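You operate a simulated robot arm through the tools that you are given. There is no shell and no other tool.

Carry out the task below with a simulated robot arm. There is one attempt and no reset: what you move stays moved.

Task
Press each cap back on its own can and stand both cans in the black basket. Set down upright: white can, pink can.

Only the result counts: the job must be done as asked and must still hold three seconds after the hand-in. Knocking over, shifting, dropping, spilling or breaking anything else fails it. A push-on lid holds only when it is set on centred and level and pressed home; a screw cap is set on level and turned clockwise until tight.

Robot
A 7-joint arm with a fingered hand, fixed in place. Base frame: the origin is on the floor under the middle of its stand, x ahead of it, y to its left, z up. Lengths are in m, angles in rad, forces in N, time in s.
With the tool pointing down near the work surface it reaches from about 0.1 to 0.76 m from the base axis. Its first joint turns from -1.204 to 3.002 rad. Payload 3.4 kg.
The TCP is the grasp point between the finger pads, 0.039 m short of the fingertips. In the tool frame z runs along the fingers and y along their closing line. The gripper opens to 0.18 m; its body begins 0.111 m behind the TCP. The gripper is a hand of 3 fingers: y runs from the thumb to the fingers, the wrist lies at [0, 0, -0.262] in the tool frame, and closing takes about 1.5 s.
Orientation is told as [roll, pitch, yaw] about the base's x, y, z axes, in that order, counted from this pose: with the fingers straight down and closing along the base's y, the tool's x points along the base's -x, its y along +y and its z along -z.

Tools
- The arm moves only by the tool jog_arm. Its argument "targets" is a list of rows, each a list of 7 numbers: the shift along the tool's x, y, z in m, then the turn, a rotation vector about the tool's x, y, z in rad, then the finger opening in m, from 0 to 0.18. In form: [[dx, dy, dz, ax, ay, az, jaw], ...]. A call has 1 to 20 rows; each row is the pose to reach, as a shift and turn from the pose commanded when the call began, along the tool's axes at that moment. Each row takes 0.2 s and may step no farther than 0.05 m and 0.15 rad from the row before; otherwise, or with a gripper value out of range, the whole call is refused. A pose out of reach is approached as far as the arm can. The call stops where the force on the tool passes 40 N (or 10 N more than at its start, if that is more) or the arm is blocked; 0.2 s more then pass. The fingers move at their own pace (about 0.072 m/s each) and stop on an object; they squeeze with about 27 N. The grip force told is the motor's: it shows also when the fingers shut on nothing. Time passes only in rows, and 0.2 s behind the last, so rows that repeat a pose let the fingers close. The reply holds the time, the measured pose of the TCP, the force on the tool along the base axes, the opening and the grip force, in the units named above and with some noise, with the torque about the TCP (base axes, N m) and any sound that the robot's microphone picked up.
- Cameras (640 x 400 px; columns grow to the right, rows downward): "scene" is fixed at [0.0482, -0.6381, 1.5318]; the picture's right is [0.18, -0.98, 0.00], its down [-0.81, -0.15, -0.57] and it looks along [0.56, 0.10, -0.82] (base axes); focal length 347 px, centre (320, 200). "wrist" rides on the gripper at [0.063, -0.036, -0.128] in the tool frame; the picture's right is [0.50, 0.87, 0.00], its down [-0.75, 0.44, -0.49] and it looks along [-0.43, 0.25, 0.87] (tool axes); focal length 226 px, centre (320, 200). There is no depth. A picture from a camera that has moved, and an enlarged one, comes with that camera's place and axes in the base frame and with its lens. The place of the scene camera against the robot may be out by one fixed shift of up to 0.025 m in any direction.
- get_image(camera): a new picture of that camera. The clock stands still meanwhile.
- raise_lower(by): moves the trunk up (or, below 0, down) by that many m; the arm rides with it, the base frame stays. It gives what a move gives, with no picture.
- hand_shape(shape): the hand has 3 fingers and takes this shape, open, in about a second: jaw (thumb against the fingers, like two jaws); tri (thumb and two fingers); tip (a fingertip pinch); poke (one finger out to press); point (the index stretched); flat (the hand flat); cup (the hand cupped); fist (a fist). The gripper value then closes the fingers along that shape, each until it touches; the sizes above hold for jaw. It gives what a move gives, with no picture.
- enlarge(camera, box): a new picture of the part [left, top, right, bottom] of that camera's present view, enlarged. The clock stands still meanwhile.
- hand_in(): hands the job in; it is judged then, once.

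Places have to be worked out from the pictures, the camera data and where the tool is seen. Open the gripper and draw the arm clear of the work before you hand the job in, unless the task says otherwise.

The tools are called by a JSON object that holds its "method" and its "body". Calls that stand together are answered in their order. jog_arm: Moves the arm, as the interface text tells. Its arguments: {"type":"object","properties":{"targets":{"type":"array","items":{"type":"array","items":{"type":"number"}}}},"required":["targets"]} The other tools are called the same way: raise_lower (by) moves the trunk up or down; hand_shape (shape) gives the hand a shape; get_image (camera) takes a picture; enlarge (camera, box) takes an enlarged picture of a part of a camera's view; hand_in () hands the job in.

At the start:

```text
time_s: 0.0
ee_pos: [0.3103, -0.4343, 1.1723]
tool_rot: [0.001, 0.002, 0.0]
contact_force: [0.3, 0.2, -1.2]
ft_torque: [0.0, -0.01, 0.04]
opening: 0.1799
finger_force: 0.1
shape: jaw
trunk travel left (down, up): [-0.3, 0.242]
```

scene: 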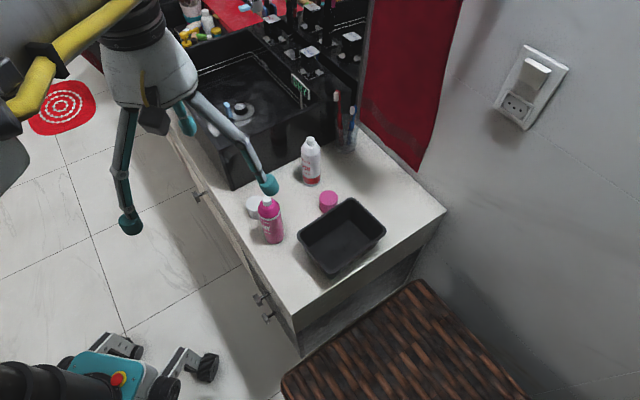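
wrist: 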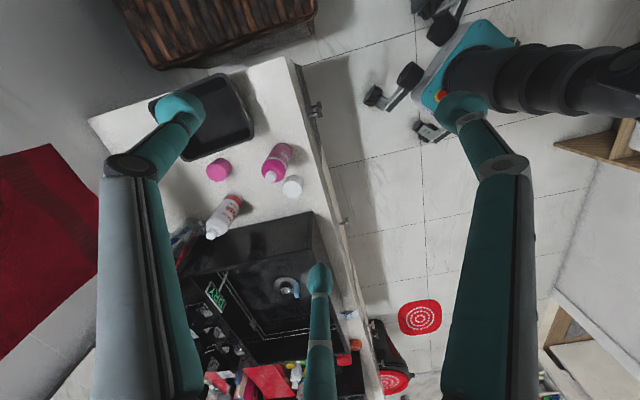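

I'll start by looking closely at the cans, caps and basket from both cameras.

{"method": "enlarge", "body": {"camera": "scene", "box": [220, 110, 420, 290]}}

{"method": "enlarge", "body": {"camera": "wrist", "box": [100, 60, 360, 250]}}

```text
2.22 times, centred on (320, 200) of scene
camera zoom: at [0.0482, -0.6381, 1.5318], right [0.18, -0.98, 0.0], down [-0.81, -0.15, -0.57], along [0.56, 0.1, -0.82], focal length 772 px, centre (320, 200)
```

zoom: 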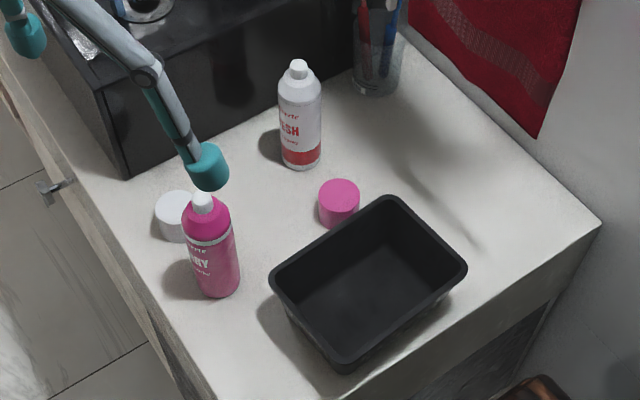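

```text
2.11 times, centred on (230, 155) of wrist
camera zoom: at [0.2476, -0.4715, 1.2993], right [-0.5, 0.87, 0.0], down [0.75, 0.44, 0.49], along [0.42, 0.25, -0.87], focal length 476 px, centre (510, 295)
```

zoom: 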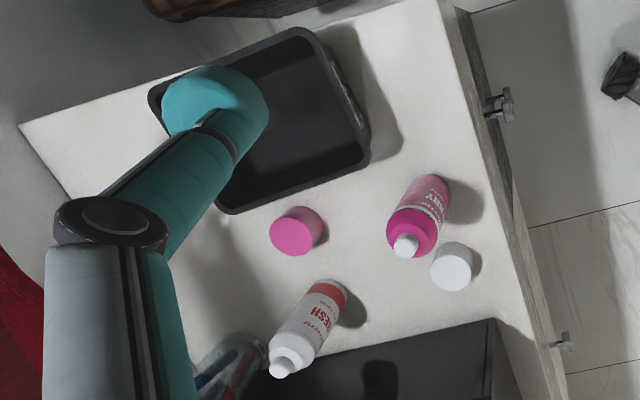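

The counter seems to lie at about z 0.8, with pink cap, cans and basket at a radius of 0.6–0.78 m. The two fingers look widely spread in the present shape, so I'll check how the fingers converge while closing up here in the clear.

{"method": "jog_arm", "body": {"targets": [[0, 0, 0, 0, 0, 0, 0.05], [0, 0, 0, 0, 0, 0, 0.05], [0, 0, 0, 0, 0, 0, 0.05], [0, 0, 0, 0, 0, 0, 0.05], [0, 0, 0, 0, 0, 0, 0.05], [0, 0, 0, 0, 0, 0, 0.05], [0, 0, 0, 0, 0, 0, 0.05], [0, 0, 0, 0, 0, 0, 0.05]]}}

{"method": "get_image", "body": {"camera": "wrist"}}

{"method": "get_image", "body": {"camera": "scene"}}

```text
time_s: 1.8
ee_pos: [0.3101, -0.4289, 1.1736]
tool_rot: [-0.003, 0.003, 0.001]
contact_force: [-0.2, 0.1, 0.5]
ft_torque: [-0.02, 0.0, -0.01]
opening: 0.0504
finger_force: 0.0
shape: jaw
trunk travel left (down, up): [-0.3, 0.242]
```

```text
taken
camera wrist: at [0.2473, -0.4658, 1.3014], right [-0.5, 0.87, 0.0], down [0.75, 0.44, 0.49], along [0.43, 0.24, -0.87], focal length 226 px, centre (320, 200)
```

wrist: 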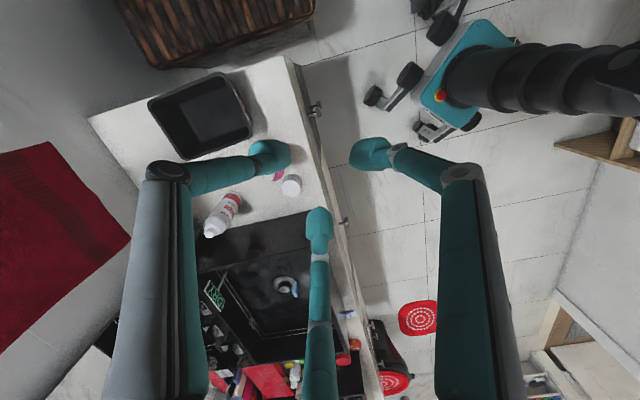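

```text
taken
```

scene: 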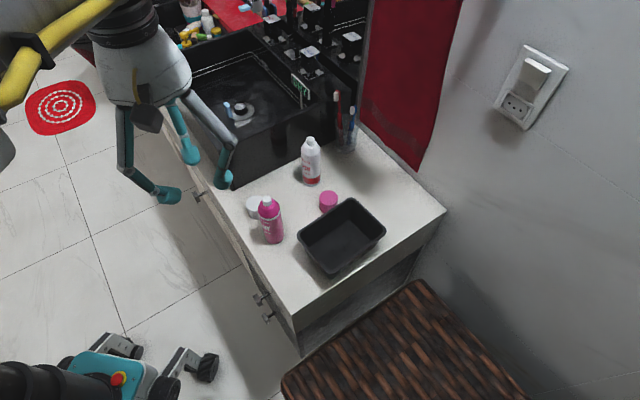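

In jaw the two fingers stay about ±0.04 m apart at 0.05 opening, which would straddle a 0.045–0.05 m cap. I'll look at the "tri" shape and then "tip".

{"method": "hand_shape", "body": {"shape": "tri"}}

{"method": "get_image", "body": {"camera": "wrist"}}

{"method": "get_image", "body": {"camera": "scene"}}

```text
time_s: 2.7
ee_pos: [0.3108, -0.4282, 1.1728]
tool_rot: [-0.004, 0.001, 0.0]
contact_force: [-0.4, -0.3, 0.8]
ft_torque: [0.0, 0.01, 0.04]
opening: 0.18
finger_force: 0.1
shape: tri
trunk travel left (down, up): [-0.3, 0.242]
```

```text
taken
camera wrist: at [0.2473, -0.4657, 1.3014], right [-0.5, 0.87, 0.0], down [0.75, 0.44, 0.49], along [0.42, 0.24, -0.87], focal length 226 px, centre (320, 200)
```

wrist: 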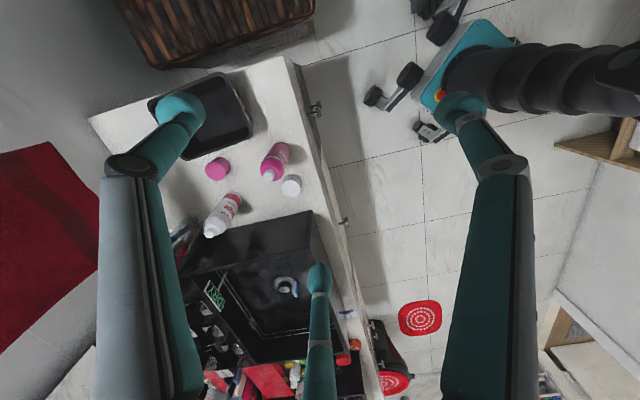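

```text
taken
```

scene: 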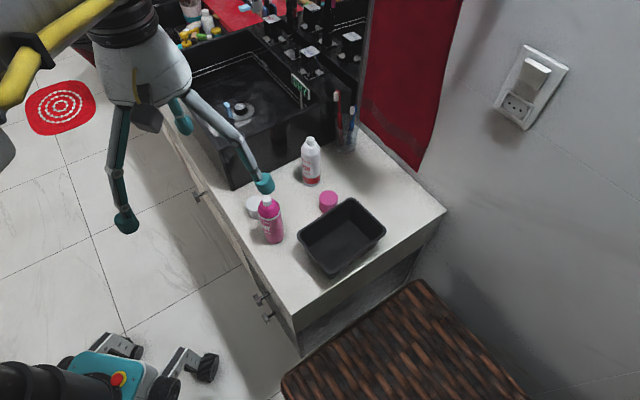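

The three fingers close like a centring chuck around the TCP, which suits cans and caps. I'll move the hand to the right over the counter with fingers narrowed, to get a second wrist view for triangulation.

{"method": "jog_arm", "body": {"targets": [[-0.02, -0.025, 0, 0, 0, 0, 0.05], [-0.04, -0.05, 0, 0, 0, 0, 0.05], [-0.06, -0.075, 0, 0, 0, 0, 0.05], [-0.08, -0.1, 0, 0, 0, 0, 0.05], [-0.1, -0.12, 0, 0, 0, 0, 0.05], [-0.1, -0.12, 0, 0, 0, 0, 0.05], [-0.1, -0.12, 0, 0, 0, 0, 0.05], [-0.1, -0.12, 0, 0, 0, 0, 0.05]]}}

{"method": "get_image", "body": {"camera": "wrist"}}

{"method": "get_image", "body": {"camera": "scene"}}

```text
time_s: 4.5
ee_pos: [0.4115, -0.5496, 1.1756]
tool_rot: [-0.004, 0.001, -0.001]
contact_force: [0.4, -0.4, 0.0]
ft_torque: [0.03, -0.01, 0.02]
opening: 0.0504
finger_force: 0.0
shape: tri
trunk travel left (down, up): [-0.3, 0.242]
```

```text
taken
camera wrist: at [0.3487, -0.5855, 1.3037], right [-0.5, 0.87, 0.0], down [0.75, 0.44, 0.49], along [0.43, 0.24, -0.87], focal length 226 px, centre (320, 200)
```

wrist: 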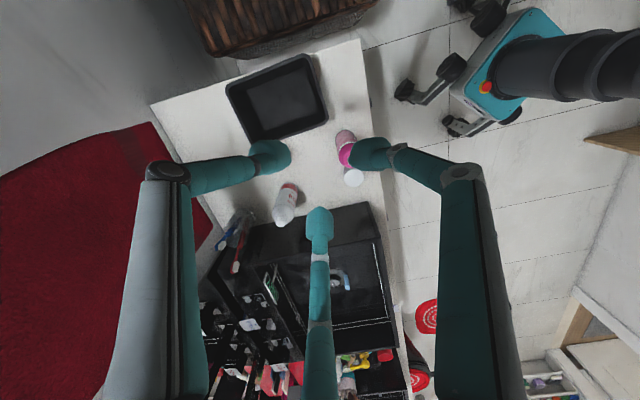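

```text
taken
```

scene: 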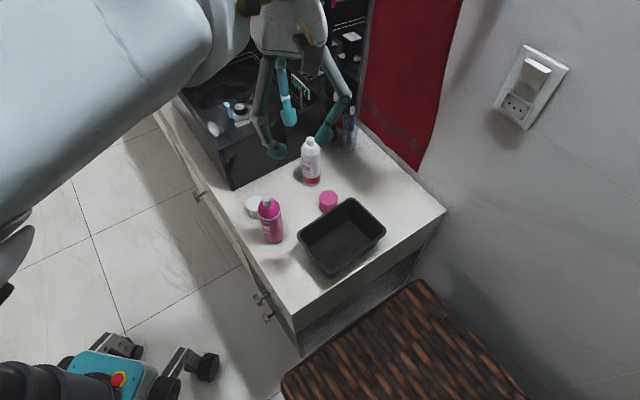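

I'll enlarge the wrist view here to get precise pixel positions.

{"method": "enlarge", "body": {"camera": "wrist", "box": [210, 40, 410, 240]}}

{"method": "enlarge", "body": {"camera": "scene", "box": [230, 110, 400, 290]}}

```text
2.00 times, centred on (310, 140) of wrist
camera zoom: at [0.3487, -0.5855, 1.3037], right [-0.5, 0.87, 0.0], down [0.75, 0.44, 0.49], along [0.43, 0.24, -0.87], focal length 452 px, centre (340, 320)
```

zoom: 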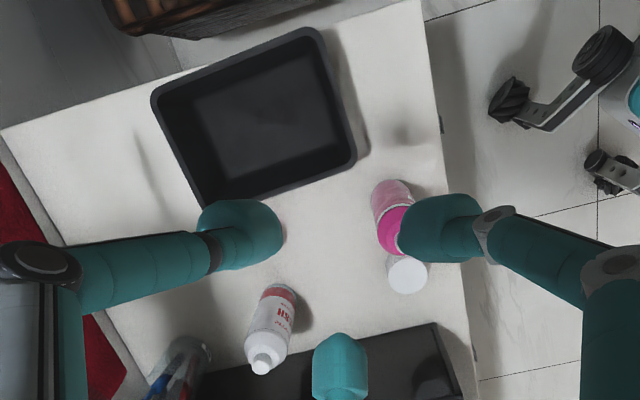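

```text
2.22 times, centred on (315, 200) of scene
camera zoom: at [0.0482, -0.6381, 1.5318], right [0.18, -0.98, 0.0], down [-0.81, -0.15, -0.57], along [0.56, 0.1, -0.82], focal length 772 px, centre (331, 200)
```

zoom: 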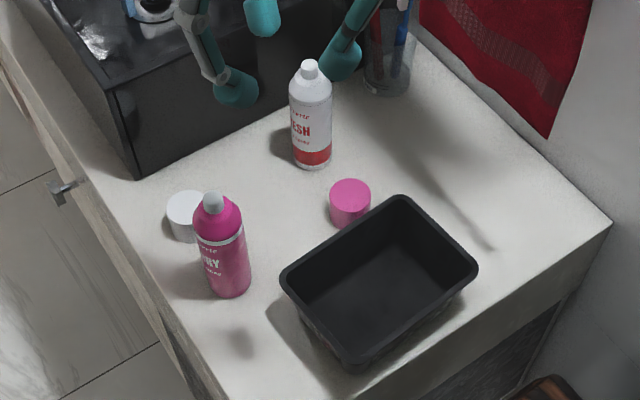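

The triangulation puts the counter at z≈0.77. The white can is near (0.613,-0.523), the pink can near (0.42,-0.47), the pink cap near (0.545,-0.58), the white cap near (0.50,-0.40) and the basket centre near (0.437,-0.63). Several lie at a radius of 0.77–0.81, so I'll test the reach at a safe height.

{"method": "jog_arm", "body": {"targets": [[-0.035, -0.01, 0, 0, 0, 0, 0.05], [-0.07, -0.02, 0, 0, 0, 0, 0.05], [-0.105, -0.03, 0, 0, 0, 0, 0.05], [-0.134, -0.032, 0, 0, 0, 0, 0.05], [-0.134, -0.032, 0, 0, 0, 0, 0.05]]}}

{"method": "get_image", "body": {"camera": "wrist"}}

{"method": "get_image", "body": {"camera": "scene"}}

```text
time_s: 5.7
ee_pos: [0.5424, -0.5792, 1.175]
tool_rot: [-0.003, -0.001, -0.002]
contact_force: [-0.2, -0.7, 0.4]
ft_torque: [0.01, 0.01, -0.01]
opening: 0.0504
finger_force: 0.1
shape: tri
trunk travel left (down, up): [-0.3, 0.242]
```

```text
taken
camera wrist: at [0.4801, -0.6153, 1.3025], right [-0.5, 0.87, 0.0], down [0.75, 0.44, 0.49], along [0.43, 0.24, -0.87], focal length 226 px, centre (320, 200)
```

wrist: 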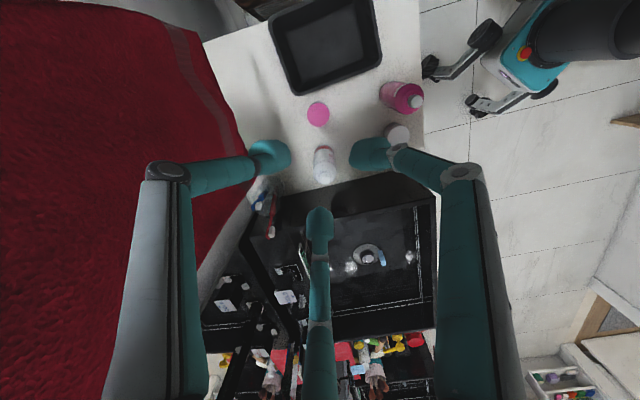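

```text
taken
```

scene: 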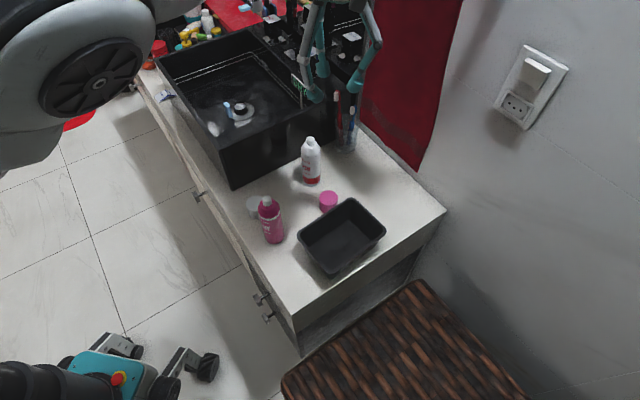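

The arm reaches radius 0.79 at this height. I'll enlarge this view: it looks nearly straight onto the pink cap and the basket.

{"method": "enlarge", "body": {"camera": "wrist", "box": [240, 0, 440, 200]}}

```text
2.00 times, centred on (340, 100) of wrist
camera zoom: at [0.4801, -0.6153, 1.3025], right [-0.5, 0.87, 0.0], down [0.75, 0.44, 0.49], along [0.43, 0.24, -0.87], focal length 452 px, centre (280, 400)
```

zoom: 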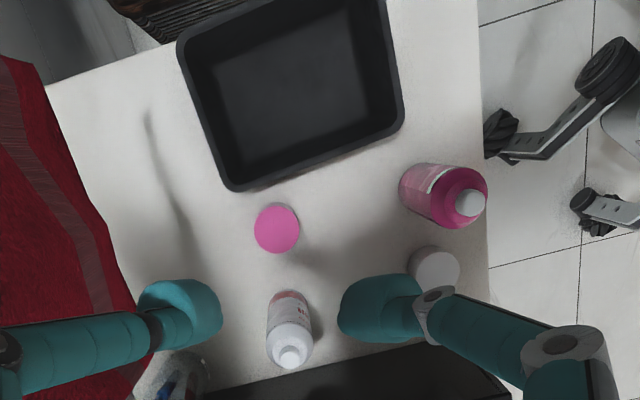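

The pink cap top is near (0.546,-0.581,0.815) and the white can near (0.62,-0.523) with its tip at z≈0.928. I'll descend to TCP z≈1.0 (fingertips still above the can tops) to test the reach and get sharper views.

{"method": "jog_arm", "body": {"targets": [[0, 0, 0.04, 0, 0, 0, 0.05], [0, 0, 0.08, 0, 0, 0, 0.05], [0, 0, 0.12, 0, 0, 0, 0.05], [0, 0, 0.16, 0, 0, 0, 0.05], [0, 0, 0.16, 0, 0, 0, 0.05]]}}

{"method": "enlarge", "body": {"camera": "wrist", "box": [200, 0, 440, 240]}}

{"method": "get_image", "body": {"camera": "scene"}}

```text
time_s: 6.9
ee_pos: [0.5456, -0.5811, 1.0156]
tool_rot: [-0.004, 0.0, 0.001]
contact_force: [-0.1, 0.1, 0.2]
ft_torque: [0.0, 0.01, -0.03]
opening: 0.0505
finger_force: 0.0
shape: tri
trunk travel left (down, up): [-0.3, 0.242]
```

```text
1.67 times, centred on (320, 120) of wrist
camera zoom: at [0.482, -0.6176, 1.1438], right [-0.5, 0.87, 0.0], down [0.75, 0.44, 0.49], along [0.43, 0.24, -0.87], focal length 377 px, centre (320, 333)
```

zoom: 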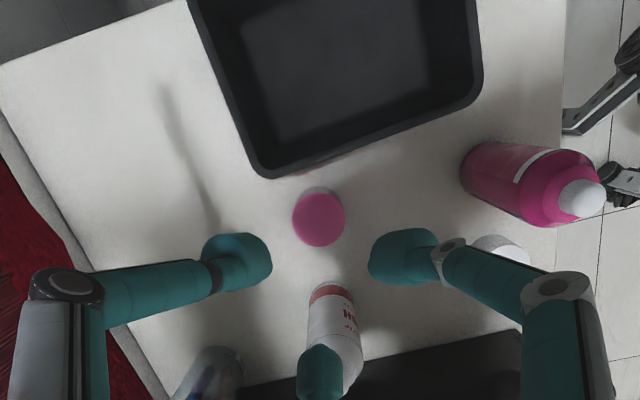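

```text
taken
```

scene: 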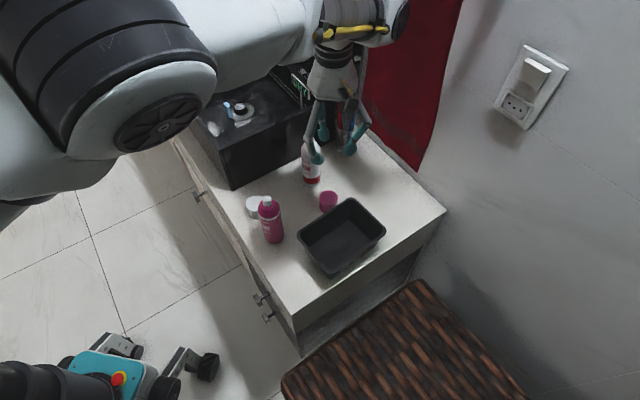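

The arm reaches fine at z≈1.0. Plan: white can into the far half of the basket, then pink cap onto the pink can and that can into the near half, and last the white cap onto the white can. I'm moving above the white can and yawing -49° so no finger points at the basin wall.

{"method": "jog_arm", "body": {"targets": [[-0.0125, 0.0096, 0, 0, 0, 0.1425, 0.08], [-0.025, 0.0192, 0, 0, 0, 0.285, 0.08], [-0.0375, 0.0288, 0, 0, 0, 0.4275, 0.08], [-0.05, 0.0384, 0, 0, 0, 0.57, 0.08], [-0.0625, 0.048, 0, 0, 0, 0.7125, 0.08], [-0.075, 0.0576, 0, 0, 0, 0.855, 0.08], [-0.075, 0.0576, 0, 0, 0, 0.855, 0.08]]}}

{"method": "get_image", "body": {"camera": "wrist"}}

{"method": "get_image", "body": {"camera": "scene"}}

```text
time_s: 8.5
ee_pos: [0.6194, -0.524, 1.0145]
tool_rot: [-0.004, -0.003, -0.858]
contact_force: [0.8, 0.5, 0.0]
ft_torque: [0.0, -0.02, 0.02]
opening: 0.0794
finger_force: 0.1
shape: tri
trunk travel left (down, up): [-0.3, 0.242]
```

```text
taken
camera wrist: at [0.5504, -0.5013, 1.1419], right [0.33, 0.95, 0.0], down [0.82, -0.28, 0.49], along [0.46, -0.16, -0.87], focal length 226 px, centre (320, 200)
```

wrist: 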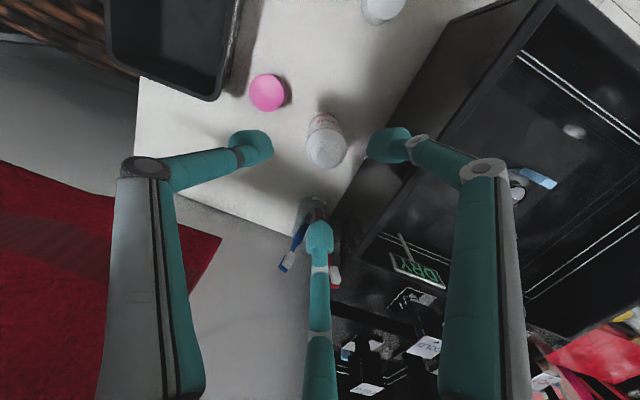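

```text
taken
```

scene: 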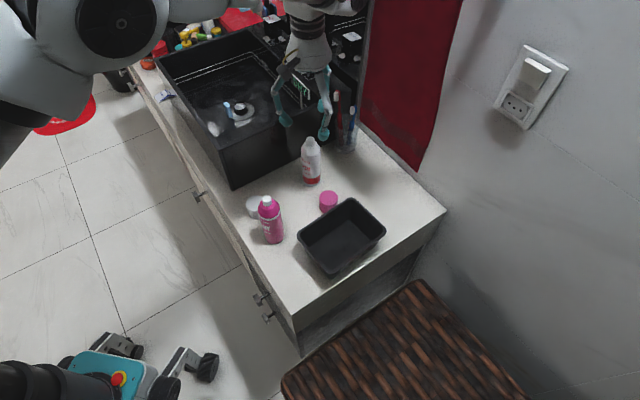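

The reach still holds at radius 0.81. I'll enlarge the view of the white can's nozzle to centre over it.

{"method": "enlarge", "body": {"camera": "wrist", "box": [260, 80, 400, 220]}}

```text
2.86 times, centred on (330, 150) of wrist
camera zoom: at [0.5504, -0.5013, 1.1419], right [0.33, 0.95, 0.0], down [0.82, -0.28, 0.49], along [0.46, -0.16, -0.87], focal length 646 px, centre (291, 343)
```

zoom: 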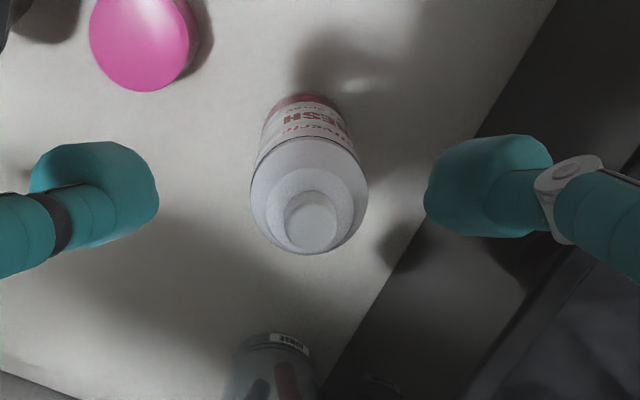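

The can axis is about 8 mm off along tool y and the body is about 0.047 m across. I'll correct that and descend to TCP z≈0.88 (fingertips ≈0.84) around the can body.

{"method": "jog_arm", "body": {"targets": [[0.001, 0.0075, 0.0, 0, 0, 0, 0.08], [0.001, 0.0075, 0.03, 0, 0, 0, 0.08], [0.001, 0.0075, 0.06, 0, 0, 0, 0.08], [0.001, 0.0075, 0.09, 0, 0, 0, 0.08], [0.001, 0.0075, 0.12, 0, 0, 0, 0.08], [0.001, 0.0075, 0.132, 0, 0, 0, 0.08], [0.001, 0.0075, 0.132, 0, 0, 0, 0.08]]}}

{"method": "get_image", "body": {"camera": "wrist"}}

{"method": "enlarge", "body": {"camera": "scene", "box": [240, 60, 400, 220]}}

```text
time_s: 10.1
ee_pos: [0.6245, -0.5186, 0.8827]
tool_rot: [-0.003, -0.001, -0.855]
contact_force: [0.8, 0.1, -0.1]
ft_torque: [-0.02, 0.04, 0.01]
opening: 0.0794
finger_force: 0.1
shape: tri
trunk travel left (down, up): [-0.3, 0.242]
```

```text
taken
camera wrist: at [0.5553, -0.4957, 1.01], right [0.32, 0.95, 0.0], down [0.82, -0.28, 0.49], along [0.46, -0.16, -0.87], focal length 226 px, centre (320, 200)
```

wrist: 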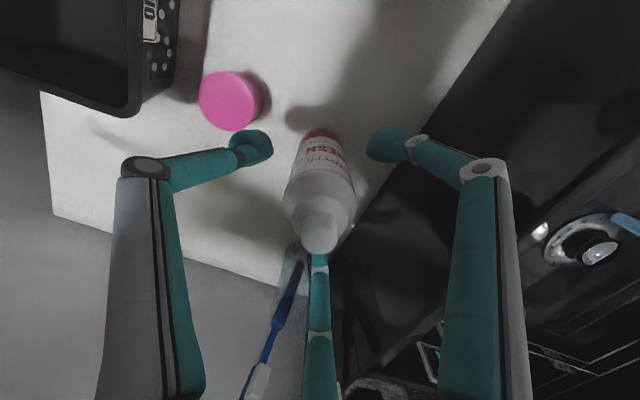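

```text
2.50 times, centred on (320, 140) of scene
camera zoom: at [0.0482, -0.6381, 1.5318], right [0.18, -0.98, 0.0], down [-0.81, -0.15, -0.57], along [0.56, 0.1, -0.82], focal length 868 px, centre (320, 350)
```

zoom: 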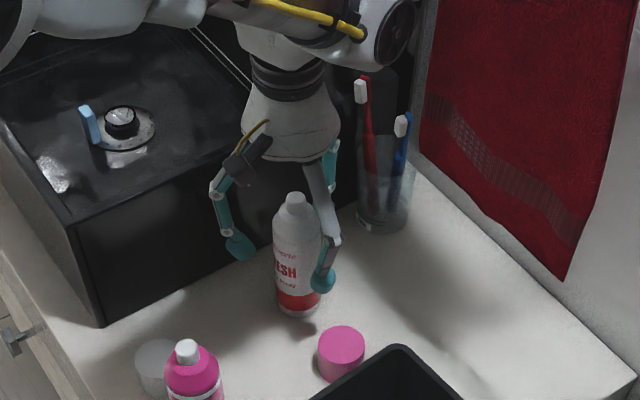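

The can stands centred between the three fingers with nothing touched. I'll close on it.

{"method": "jog_arm", "body": {"targets": [[0, 0, 0, 0, 0, 0, 0.02], [0, 0, 0, 0, 0, 0, 0.02], [0, 0, 0, 0, 0, 0, 0.02], [0, 0, 0, 0, 0, 0, 0.02], [0, 0, 0, 0, 0, 0, 0.02]]}}

{"method": "get_image", "body": {"camera": "wrist"}}

{"method": "enlarge", "body": {"camera": "scene", "box": [240, 60, 400, 220]}}

```text
time_s: 11.3
ee_pos: [0.625, -0.5182, 0.8814]
tool_rot: [-0.004, -0.001, -0.856]
contact_force: [0.2, -1.1, -0.8]
ft_torque: [-0.01, 0.04, -0.02]
opening: 0.0403
finger_force: 27.1
shape: tri
trunk travel left (down, up): [-0.3, 0.242]
```

```text
taken
camera wrist: at [0.5553, -0.4958, 1.0099], right [0.32, 0.95, 0.0], down [0.82, -0.28, 0.49], along [0.46, -0.16, -0.87], focal length 226 px, centre (320, 200)
```

wrist: 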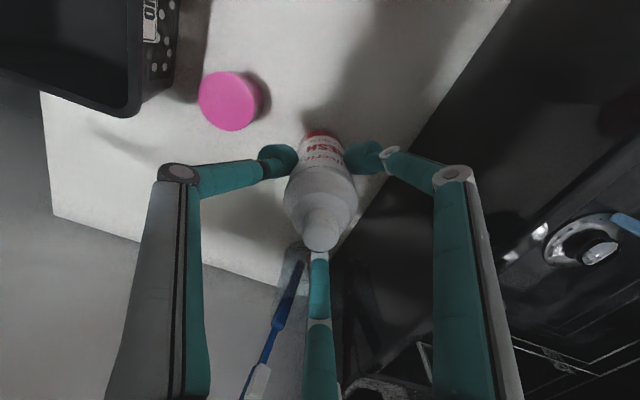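

```text
2.50 times, centred on (320, 140) of scene
camera zoom: at [0.0482, -0.6381, 1.5318], right [0.18, -0.98, 0.0], down [-0.81, -0.15, -0.57], along [0.56, 0.1, -0.82], focal length 868 px, centre (320, 350)
```

zoom: 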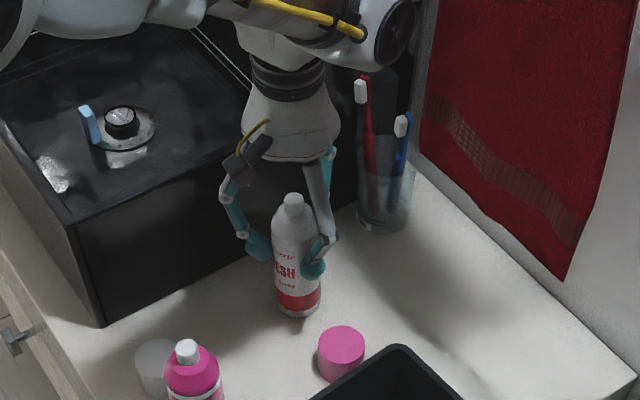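

The can is gripped (0.040 opening, 27 N). I'll lift it straight up by 0.12 m and check.

{"method": "jog_arm", "body": {"targets": [[0, 0, -0.01, 0, 0, 0, 0.02], [0, 0, -0.04, 0, 0, 0, 0.02], [0, 0, -0.08, 0, 0, 0, 0.02], [0, 0, -0.12, 0, 0, 0, 0.02], [0, 0, -0.12, 0, 0, 0, 0.02]]}}

{"method": "enlarge", "body": {"camera": "scene", "box": [240, 60, 400, 220]}}

```text
time_s: 12.5
ee_pos: [0.6249, -0.5197, 0.9992]
tool_rot: [-0.003, 0.001, -0.854]
contact_force: [-0.2, -0.1, -2.0]
ft_torque: [0.02, 0.0, 0.03]
opening: 0.0403
finger_force: 26.3
shape: tri
trunk travel left (down, up): [-0.3, 0.242]
```

```text
2.50 times, centred on (320, 140) of scene
camera zoom: at [0.0482, -0.6381, 1.5318], right [0.18, -0.98, 0.0], down [-0.81, -0.15, -0.57], along [0.56, 0.1, -0.82], focal length 868 px, centre (320, 350)
```

zoom: 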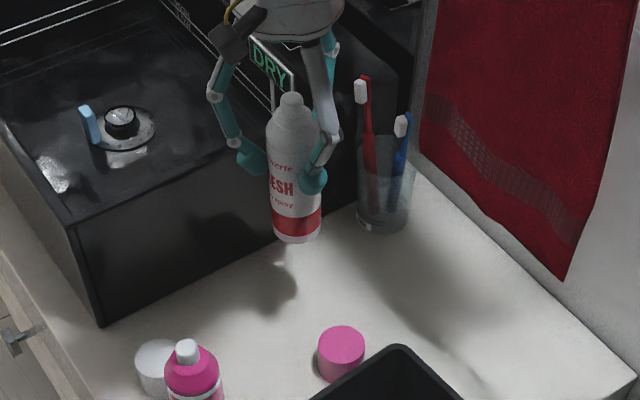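

The can is lifted level. Now I carry it over the far half of the basket at (0.461,-0.649).

{"method": "jog_arm", "body": {"targets": [[0.001, -0.035, 0, 0, 0, 0, 0.02], [0.003, -0.07, 0, 0, 0, 0, 0.02], [0.0045, -0.105, 0, 0, 0, 0, 0.02], [0.006, -0.14, 0, 0, 0, 0, 0.02], [0.0075, -0.175, 0, 0, 0, 0, 0.02], [0.0088, -0.21, 0, 0, 0, 0, 0.02], [0.0088, -0.21, 0, 0, 0, 0, 0.02]]}}

{"method": "get_image", "body": {"camera": "wrist"}}

{"method": "enlarge", "body": {"camera": "scene", "box": [220, 100, 440, 300]}}

```text
time_s: 14.1
ee_pos: [0.4599, -0.6509, 1.0009]
tool_rot: [-0.004, -0.001, -0.853]
contact_force: [-0.4, 0.2, -1.2]
ft_torque: [0.01, 0.02, 0.01]
opening: 0.0398
finger_force: 27.9
shape: tri
trunk travel left (down, up): [-0.3, 0.242]
```

```text
taken
camera wrist: at [0.3921, -0.6283, 1.1284], right [0.32, 0.95, 0.0], down [0.82, -0.28, 0.49], along [0.46, -0.16, -0.87], focal length 226 px, centre (320, 200)
```

wrist: 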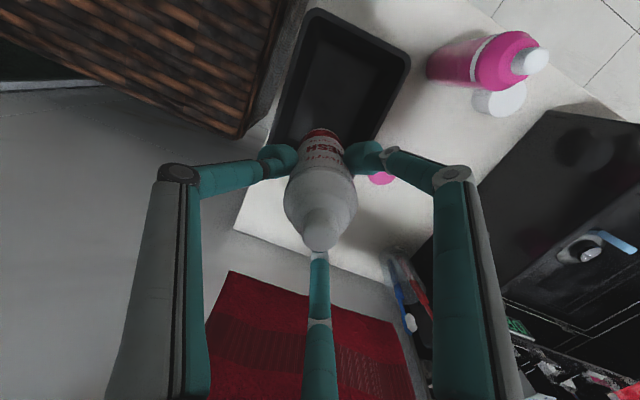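

```text
2.00 times, centred on (330, 200) of scene
camera zoom: at [0.0482, -0.6381, 1.5318], right [0.18, -0.98, 0.0], down [-0.81, -0.15, -0.57], along [0.56, 0.1, -0.82], focal length 694 px, centre (300, 200)
```

zoom: 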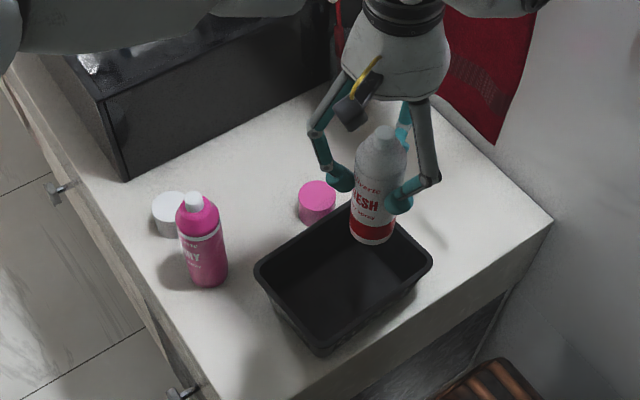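

I'll enlarge the wrist view to check the can's place relative to the basket rim before lowering.

{"method": "enlarge", "body": {"camera": "wrist", "box": [220, 0, 460, 220]}}

```text
1.82 times, centred on (340, 110) of wrist
camera zoom: at [0.3921, -0.6283, 1.1284], right [0.32, 0.95, 0.0], down [0.82, -0.28, 0.49], along [0.46, -0.16, -0.87], focal length 411 px, centre (284, 364)
```

zoom: 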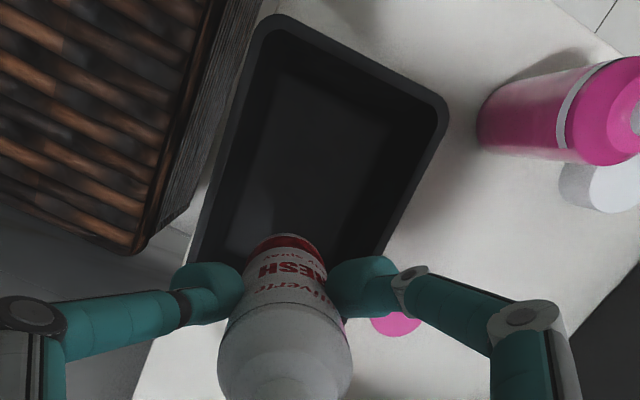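

The can is above the far half, and the floor centre comes out at (0.436,-0.630). I'll nudge 4 mm and lower to just above the basket floor.

{"method": "jog_arm", "body": {"targets": [[-0.004, 0, 0.02, 0, 0, 0, 0.02], [-0.004, 0, 0.045, 0, 0, 0, 0.02], [-0.004, 0, 0.07, 0, 0, 0, 0.02], [-0.004, 0, 0.09, 0, 0, 0, 0.02], [-0.004, 0, 0.1, 0, 0, 0, 0.02], [-0.004, 0, 0.1, 0, 0, 0, 0.02]]}}

{"method": "get_image", "body": {"camera": "wrist"}}

{"method": "enlarge", "body": {"camera": "scene", "box": [270, 110, 430, 290]}}

```text
time_s: 15.5
ee_pos: [0.4618, -0.6525, 0.9009]
tool_rot: [-0.004, 0.0, -0.855]
contact_force: [-0.2, 0.0, -2.3]
ft_torque: [0.0, -0.02, 0.0]
opening: 0.0401
finger_force: 26.7
shape: tri
trunk travel left (down, up): [-0.3, 0.242]
```

```text
taken
camera wrist: at [0.3935, -0.6307, 1.0292], right [0.33, 0.95, 0.0], down [0.82, -0.28, 0.49], along [0.46, -0.16, -0.87], focal length 226 px, centre (320, 200)
```

wrist: 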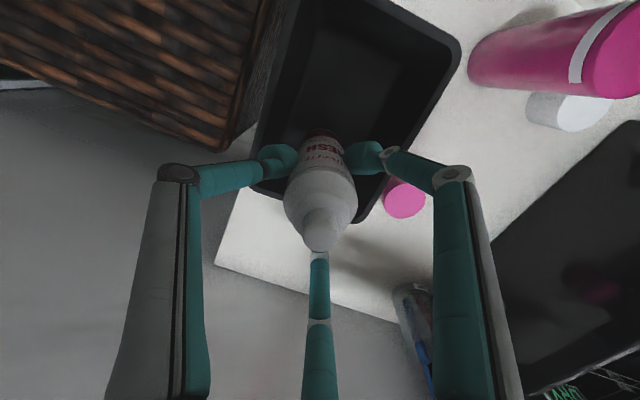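

```text
2.22 times, centred on (350, 200) of scene
camera zoom: at [0.0482, -0.6381, 1.5318], right [0.18, -0.98, 0.0], down [-0.81, -0.15, -0.57], along [0.56, 0.1, -0.82], focal length 772 px, centre (253, 200)
```

zoom: 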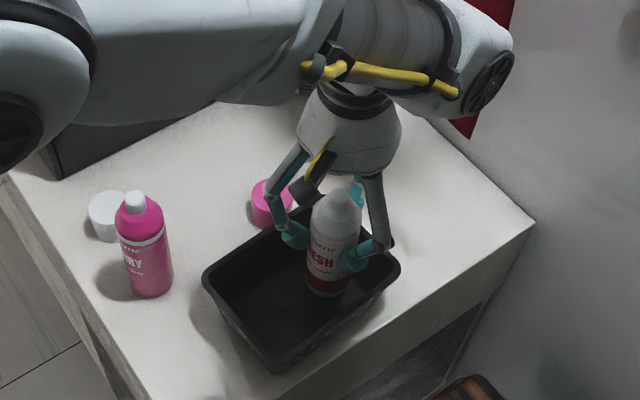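

The can is well inside the basket and about 1.5 cm above the floor. I'll lower in small steps and watch the force.

{"method": "jog_arm", "body": {"targets": [[0, 0, 0.004, 0, 0, 0, 0.02], [0, 0, 0.008, 0, 0, 0, 0.02], [0, 0, 0.01, 0, 0, 0, 0.02]]}}

```text
time_s: 16.3
ee_pos: [0.4634, -0.6536, 0.8927]
tool_rot: [-0.004, -0.003, -0.855]
contact_force: [0.6, -0.1, -1.0]
ft_torque: [0.01, 0.01, 0.02]
opening: 0.0399
finger_force: 26.7
shape: tri
trunk travel left (down, up): [-0.3, 0.242]
```

No contact yet; I'll lower a few more millimetres.

{"method": "jog_arm", "body": {"targets": [[0, 0, 0.002, 0, 0, 0, 0.02], [0, 0, 0.004, 0, 0, 0, 0.02]]}}

```text
time_s: 16.9
ee_pos: [0.4627, -0.6529, 0.8869]
tool_rot: [-0.004, -0.002, -0.855]
contact_force: [-0.1, 0.2, -1.5]
ft_torque: [-0.04, -0.03, -0.01]
opening: 0.0399
finger_force: 27.0
shape: tri
trunk travel left (down, up): [-0.3, 0.242]
```

Still hanging free (-1.5 N). Another 2 mm steps.

{"method": "jog_arm", "body": {"targets": [[0, 0, 0.002, 0, 0, 0, 0.02], [0, 0, 0.002, 0, 0, 0, 0.02]]}}

```text
time_s: 17.5
ee_pos: [0.4635, -0.6533, 0.8859]
tool_rot: [-0.004, 0.0, -0.856]
contact_force: [-0.7, -1.0, -1.3]
ft_torque: [-0.03, 0.0, 0.02]
opening: 0.04
finger_force: 27.1
shape: tri
trunk travel left (down, up): [-0.3, 0.242]
```

{"method": "jog_arm", "body": {"targets": [[0, 0, 0.002, 0, 0, 0, 0.02], [0, 0, 0.002, 0, 0, 0, 0.02]]}}

```text
time_s: 18.1
ee_pos: [0.4636, -0.6522, 0.8855]
tool_rot: [-0.004, -0.005, -0.855]
contact_force: [0.3, -0.7, 6.0]
ft_torque: [-0.05, 0.0, 0.0]
opening: 0.0402
finger_force: 27.1
shape: tri
trunk travel left (down, up): [-0.3, 0.242]
```

Contact at z≈0.8855 (+6 N): the can stands on the basket floor. I'll open the fingers and rise straight up.

{"method": "jog_arm", "body": {"targets": [[0, 0, -0.001, 0, 0, 0, 0.08], [0, 0, -0.001, 0, 0, 0, 0.08], [0, 0, -0.001, 0, 0, 0, 0.08], [0, 0, -0.001, 0, 0, 0, 0.08]]}}

{"method": "get_image", "body": {"camera": "wrist"}}

```text
time_s: 19.1
ee_pos: [0.4637, -0.6519, 0.886]
tool_rot: [-0.004, -0.001, -0.856]
contact_force: [0.3, 0.8, -0.1]
ft_torque: [0.04, 0.0, 0.0]
opening: 0.0794
finger_force: 0.0
shape: tri
trunk travel left (down, up): [-0.3, 0.242]
```

```text
taken
camera wrist: at [0.3941, -0.6297, 1.0127], right [0.33, 0.95, 0.0], down [0.82, -0.28, 0.49], along [0.46, -0.16, -0.87], focal length 226 px, centre (320, 200)
```

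wrist: 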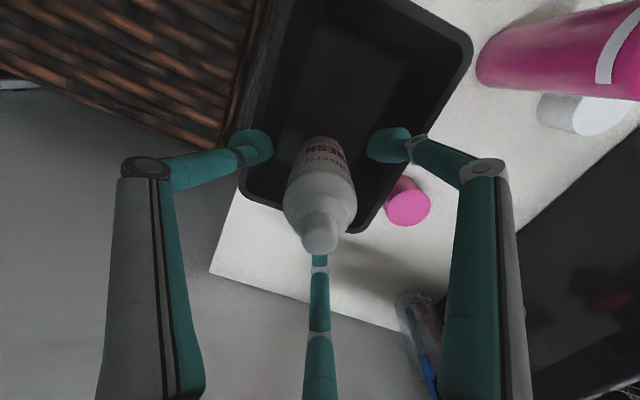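

Released cleanly. I'll rise straight up 0.14 m.

{"method": "jog_arm", "body": {"targets": [[0, 0, -0.02, 0, 0, 0, 0.08], [0, 0, -0.05, 0, 0, 0, 0.08], [0, 0, -0.08, 0, 0, 0, 0.08], [0, 0, -0.11, 0, 0, 0, 0.08], [0, 0, -0.14, 0, 0, 0, 0.08], [0, 0, -0.14, 0, 0, 0, 0.08]]}}

{"method": "enlarge", "body": {"camera": "scene", "box": [220, 100, 440, 300]}}

{"method": "get_image", "body": {"camera": "wrist"}}

```text
time_s: 20.5
ee_pos: [0.4636, -0.6513, 1.0232]
tool_rot: [-0.004, -0.001, -0.856]
contact_force: [0.5, -0.3, 0.2]
ft_torque: [0.02, 0.0, 0.0]
opening: 0.0795
finger_force: 0.0
shape: tri
trunk travel left (down, up): [-0.3, 0.242]
```

```text
2.00 times, centred on (330, 200) of scene
camera zoom: at [0.0482, -0.6381, 1.5318], right [0.18, -0.98, 0.0], down [-0.81, -0.15, -0.57], along [0.56, 0.1, -0.82], focal length 694 px, centre (300, 200)
```

zoom: 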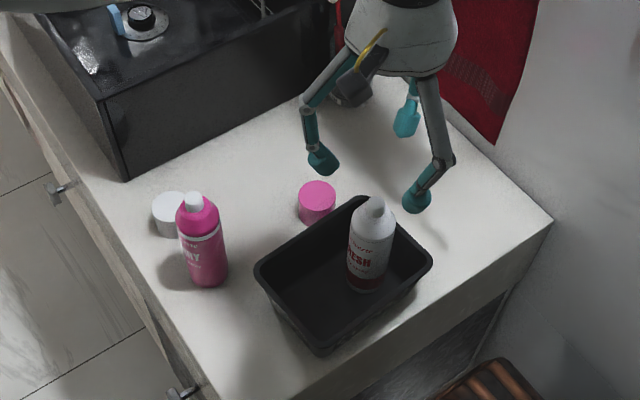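

```text
taken
camera wrist: at [0.3948, -0.6295, 1.1519], right [0.33, 0.95, 0.0], down [0.82, -0.28, 0.49], along [0.46, -0.16, -0.87], focal length 226 px, centre (320, 200)
```

wrist: 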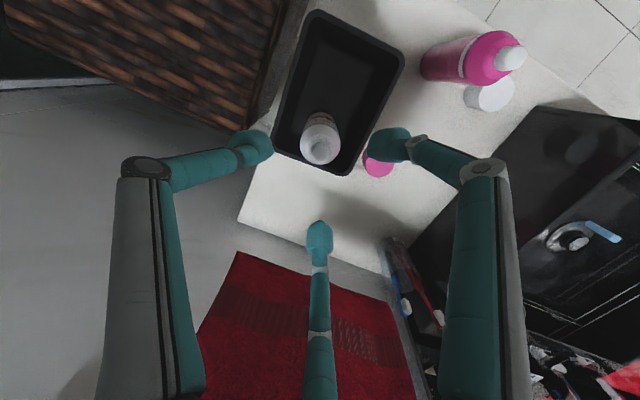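

The white can stands upright in the basket. Next I move above the pink cap (0.548,-0.581), yawing to about -99° so that the basket side lies between two fingers and the camera stays away from the white can.

{"method": "jog_arm", "body": {"targets": [[-0.0004, 0.0183, 0, 0, 0, 0.1455, 0.066], [-0.0008, 0.0366, 0, 0, 0, 0.291, 0.066], [-0.0011, 0.0549, 0, 0, 0, 0.4365, 0.066], [-0.0015, 0.0732, 0, 0, 0, 0.582, 0.066], [-0.0019, 0.0915, 0, 0, 0, 0.7275, 0.066], [-0.0022, 0.1098, 0, 0, 0, 0.873, 0.066], [-0.0022, 0.1098, 0, 0, 0, 0.873, 0.066]]}}

{"method": "get_image", "body": {"camera": "wrist"}}

{"method": "enlarge", "body": {"camera": "wrist", "box": [250, 80, 390, 220]}}

```text
time_s: 22.1
ee_pos: [0.5479, -0.5819, 1.0255]
tool_rot: [-0.001, -0.003, -1.729]
contact_force: [0.4, -0.2, -0.3]
ft_torque: [0.05, 0.03, -0.02]
opening: 0.0666
finger_force: 0.1
shape: tri
trunk travel left (down, up): [-0.3, 0.242]
```

```text
taken
camera wrist: at [0.5204, -0.5151, 1.1525], right [0.93, 0.36, 0.0], down [0.31, -0.81, 0.49], along [0.17, -0.46, -0.87], focal length 226 px, centre (320, 200)
```

wrist: 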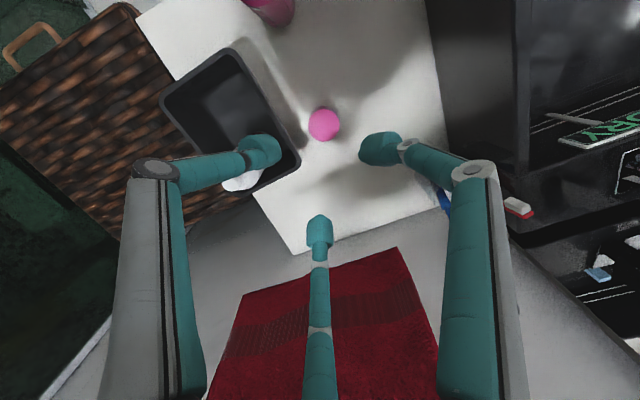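

```text
2.86 times, centred on (320, 150) of wrist
camera zoom: at [0.5204, -0.5151, 1.1525], right [0.93, 0.36, 0.0], down [0.31, -0.81, 0.49], along [0.17, -0.46, -0.87], focal length 646 px, centre (320, 343)
```

zoom: 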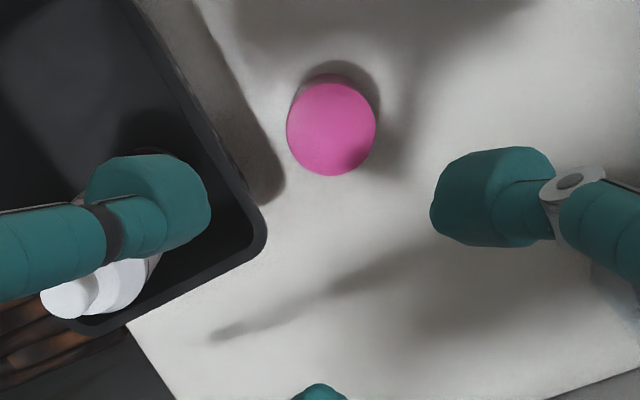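

The cap is slightly off, by about (0.007, 0.003) in the tool frame. I'll correct and descend to z≈0.92 for a closer look.

{"method": "jog_arm", "body": {"targets": [[0.006, 0.003, 0.03, 0, 0, 0, 0.066], [0.006, 0.003, 0.06, 0, 0, 0, 0.066], [0.006, 0.003, 0.09, 0, 0, 0, 0.066], [0.006, 0.003, 0.105, 0, 0, 0, 0.066], [0.006, 0.003, 0.105, 0, 0, 0, 0.066]]}}

{"method": "enlarge", "body": {"camera": "wrist", "box": [240, 80, 400, 240]}}

{"method": "enlarge", "body": {"camera": "scene", "box": [220, 80, 440, 280]}}

```text
time_s: 23.3
ee_pos: [0.5516, -0.5769, 0.9189]
tool_rot: [0.0, -0.003, -1.728]
contact_force: [-1.1, -0.3, 0.4]
ft_torque: [0.01, 0.02, 0.02]
opening: 0.0666
finger_force: 0.1
shape: tri
trunk travel left (down, up): [-0.3, 0.242]
```

```text
2.50 times, centred on (320, 160) of wrist
camera zoom: at [0.525, -0.5103, 1.0466], right [0.93, 0.36, 0.0], down [0.31, -0.81, 0.49], along [0.18, -0.46, -0.87], focal length 565 px, centre (320, 300)
```

zoom: 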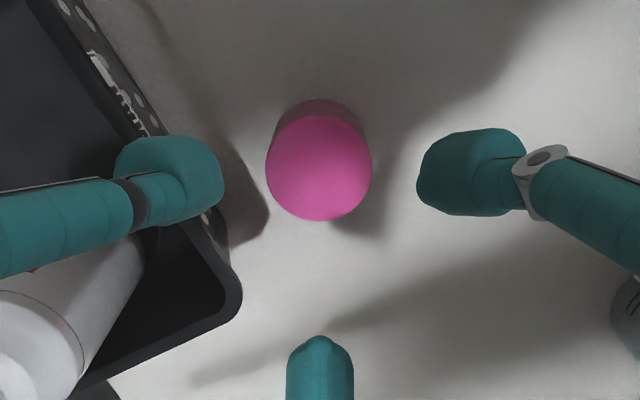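

```text
2.00 times, centred on (330, 180) of scene
camera zoom: at [0.0482, -0.6381, 1.5318], right [0.18, -0.98, 0.0], down [-0.81, -0.15, -0.57], along [0.56, 0.1, -0.82], focal length 694 px, centre (300, 240)
```

zoom: 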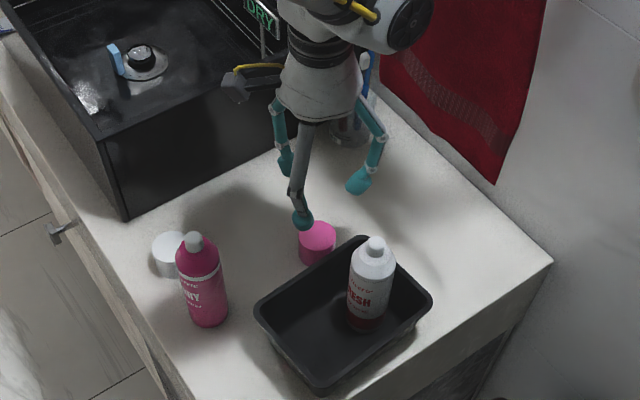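

The cap is centred within about 2 mm. I'll go down to TCP z≈0.825 and look again before closing.

{"method": "jog_arm", "body": {"targets": [[0.0, 0, 0.03, 0, 0, 0, 0.066], [0.0, 0, 0.06, 0, 0, 0, 0.066], [0.0, 0, 0.08, 0, 0, 0, 0.066], [0.0, 0, 0.094, 0, 0, 0, 0.066], [0.0, 0, 0.094, 0, 0, 0, 0.066]]}}

{"method": "enlarge", "body": {"camera": "wrist", "box": [240, 80, 400, 240]}}

{"method": "enlarge", "body": {"camera": "scene", "box": [270, 130, 390, 230]}}

```text
time_s: 24.5
ee_pos: [0.5511, -0.5768, 0.8257]
tool_rot: [0.0, -0.002, -1.728]
contact_force: [-0.3, -0.4, -0.4]
ft_torque: [0.02, -0.02, 0.04]
opening: 0.0665
finger_force: 0.1
shape: tri
trunk travel left (down, up): [-0.3, 0.242]
```

```text
2.50 times, centred on (320, 160) of wrist
camera zoom: at [0.524, -0.51, 0.9531], right [0.93, 0.36, 0.0], down [0.31, -0.81, 0.49], along [0.18, -0.46, -0.87], focal length 565 px, centre (320, 300)
```

zoom: 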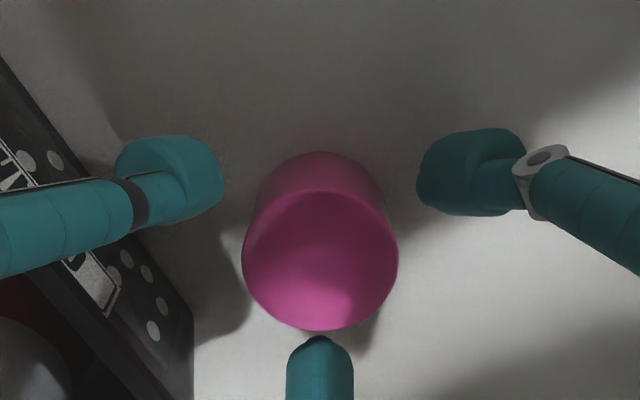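

```text
4.00 times, centred on (330, 180) of scene
camera zoom: at [0.0482, -0.6381, 1.5318], right [0.18, -0.98, 0.0], down [-0.81, -0.15, -0.57], along [0.56, 0.1, -0.82], focal length 1389 px, centre (280, 280)
```

zoom: 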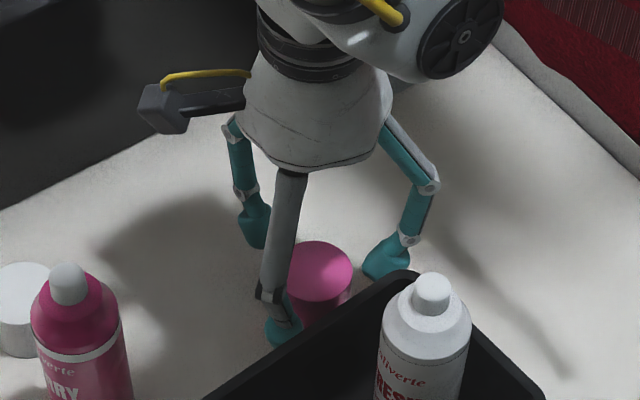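

The top of the cap is at z≈0.802, the table at ≈0.762, and the cap is well centred (dia ≈0.047). I'll go down another 10 mm and close.

{"method": "jog_arm", "body": {"targets": [[0, 0, 0.005, 0, 0, 0, 0.066], [0, 0, 0.01, 0, 0, 0, 0.066], [0, 0, 0.01, 0, 0, 0, 0.02], [0, 0, 0.01, 0, 0, 0, 0.02], [0, 0, 0.01, 0, 0, 0, 0.02], [0, 0, 0.01, 0, 0, 0, 0.02], [0, 0, 0.01, 0, 0, 0, 0.02]]}}

{"method": "enlarge", "body": {"camera": "wrist", "box": [240, 80, 400, 240]}}

{"method": "enlarge", "body": {"camera": "scene", "box": [270, 130, 390, 230]}}

```text
time_s: 26.1
ee_pos: [0.5512, -0.577, 0.8143]
tool_rot: [0.001, -0.002, -1.73]
contact_force: [0.0, 1.0, 0.0]
ft_torque: [0.0, 0.04, 0.0]
opening: 0.0412
finger_force: 27.3
shape: tri
trunk travel left (down, up): [-0.3, 0.242]
```

```text
2.50 times, centred on (320, 160) of wrist
camera zoom: at [0.5241, -0.5104, 0.9426], right [0.93, 0.36, 0.0], down [0.31, -0.81, 0.49], along [0.18, -0.46, -0.87], focal length 565 px, centre (320, 300)
```

zoom: 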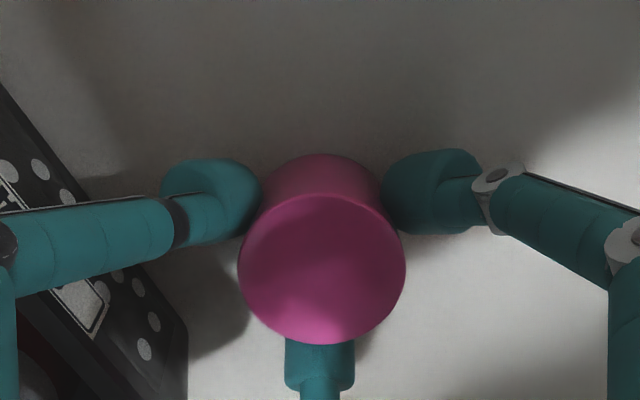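

```text
4.00 times, centred on (330, 180) of scene
camera zoom: at [0.0482, -0.6381, 1.5318], right [0.18, -0.98, 0.0], down [-0.81, -0.15, -0.57], along [0.56, 0.1, -0.82], focal length 1389 px, centre (280, 280)
```

zoom: 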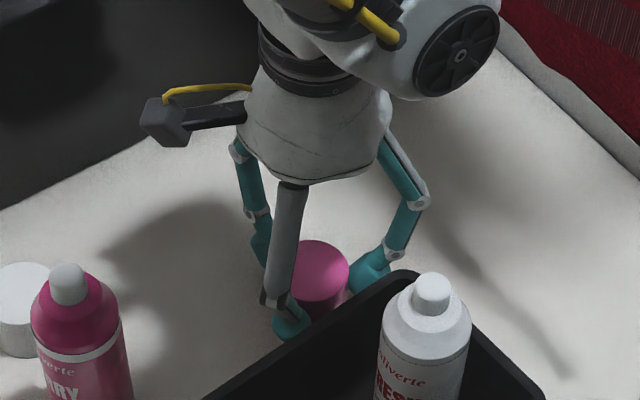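

Cap gripped (0.041, 27 N). I'll lift it straight up by 0.21 m.

{"method": "jog_arm", "body": {"targets": [[0, 0, -0.01, 0, 0, 0, 0.02], [0, 0, -0.04, 0, 0, 0, 0.02], [0, 0, -0.08, 0, 0, 0, 0.02], [0, 0, -0.12, 0, 0, 0, 0.02], [0, 0, -0.16, 0, 0, 0, 0.02], [0, 0, -0.2, 0, 0, 0, 0.02], [0, 0, -0.215, 0, 0, 0, 0.02], [0, 0, -0.215, 0, 0, 0, 0.02]]}}

{"method": "get_image", "body": {"camera": "wrist"}}

{"method": "get_image", "body": {"camera": "scene"}}

```text
time_s: 27.9
ee_pos: [0.5538, -0.5755, 1.0312]
tool_rot: [0.001, -0.005, -1.728]
contact_force: [-0.4, -0.1, -0.7]
ft_torque: [0.03, 0.02, 0.0]
opening: 0.0412
finger_force: 26.7
shape: tri
trunk travel left (down, up): [-0.3, 0.242]
```

```text
taken
camera wrist: at [0.5264, -0.5087, 1.1594], right [0.93, 0.36, 0.0], down [0.31, -0.81, 0.49], along [0.17, -0.46, -0.87], focal length 226 px, centre (320, 200)
```

wrist: 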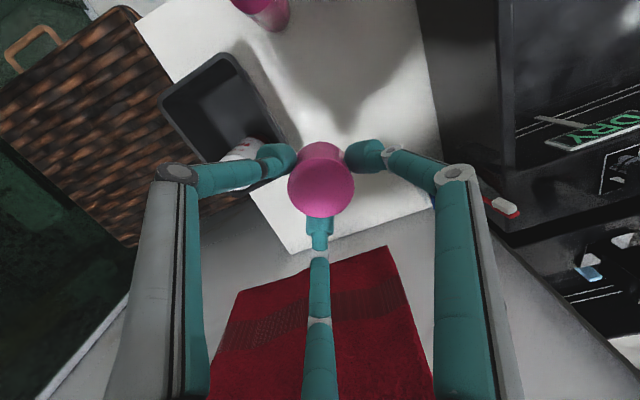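

```text
taken
```

scene: 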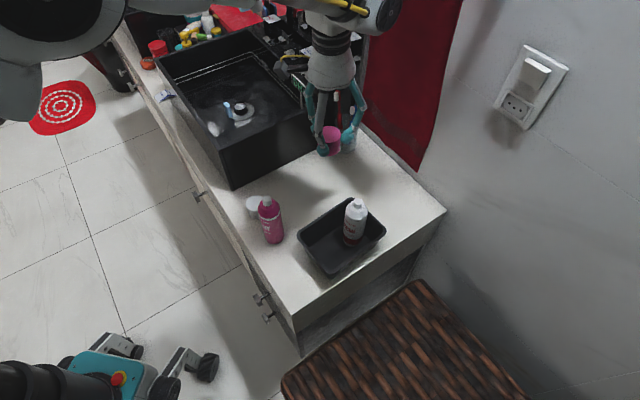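

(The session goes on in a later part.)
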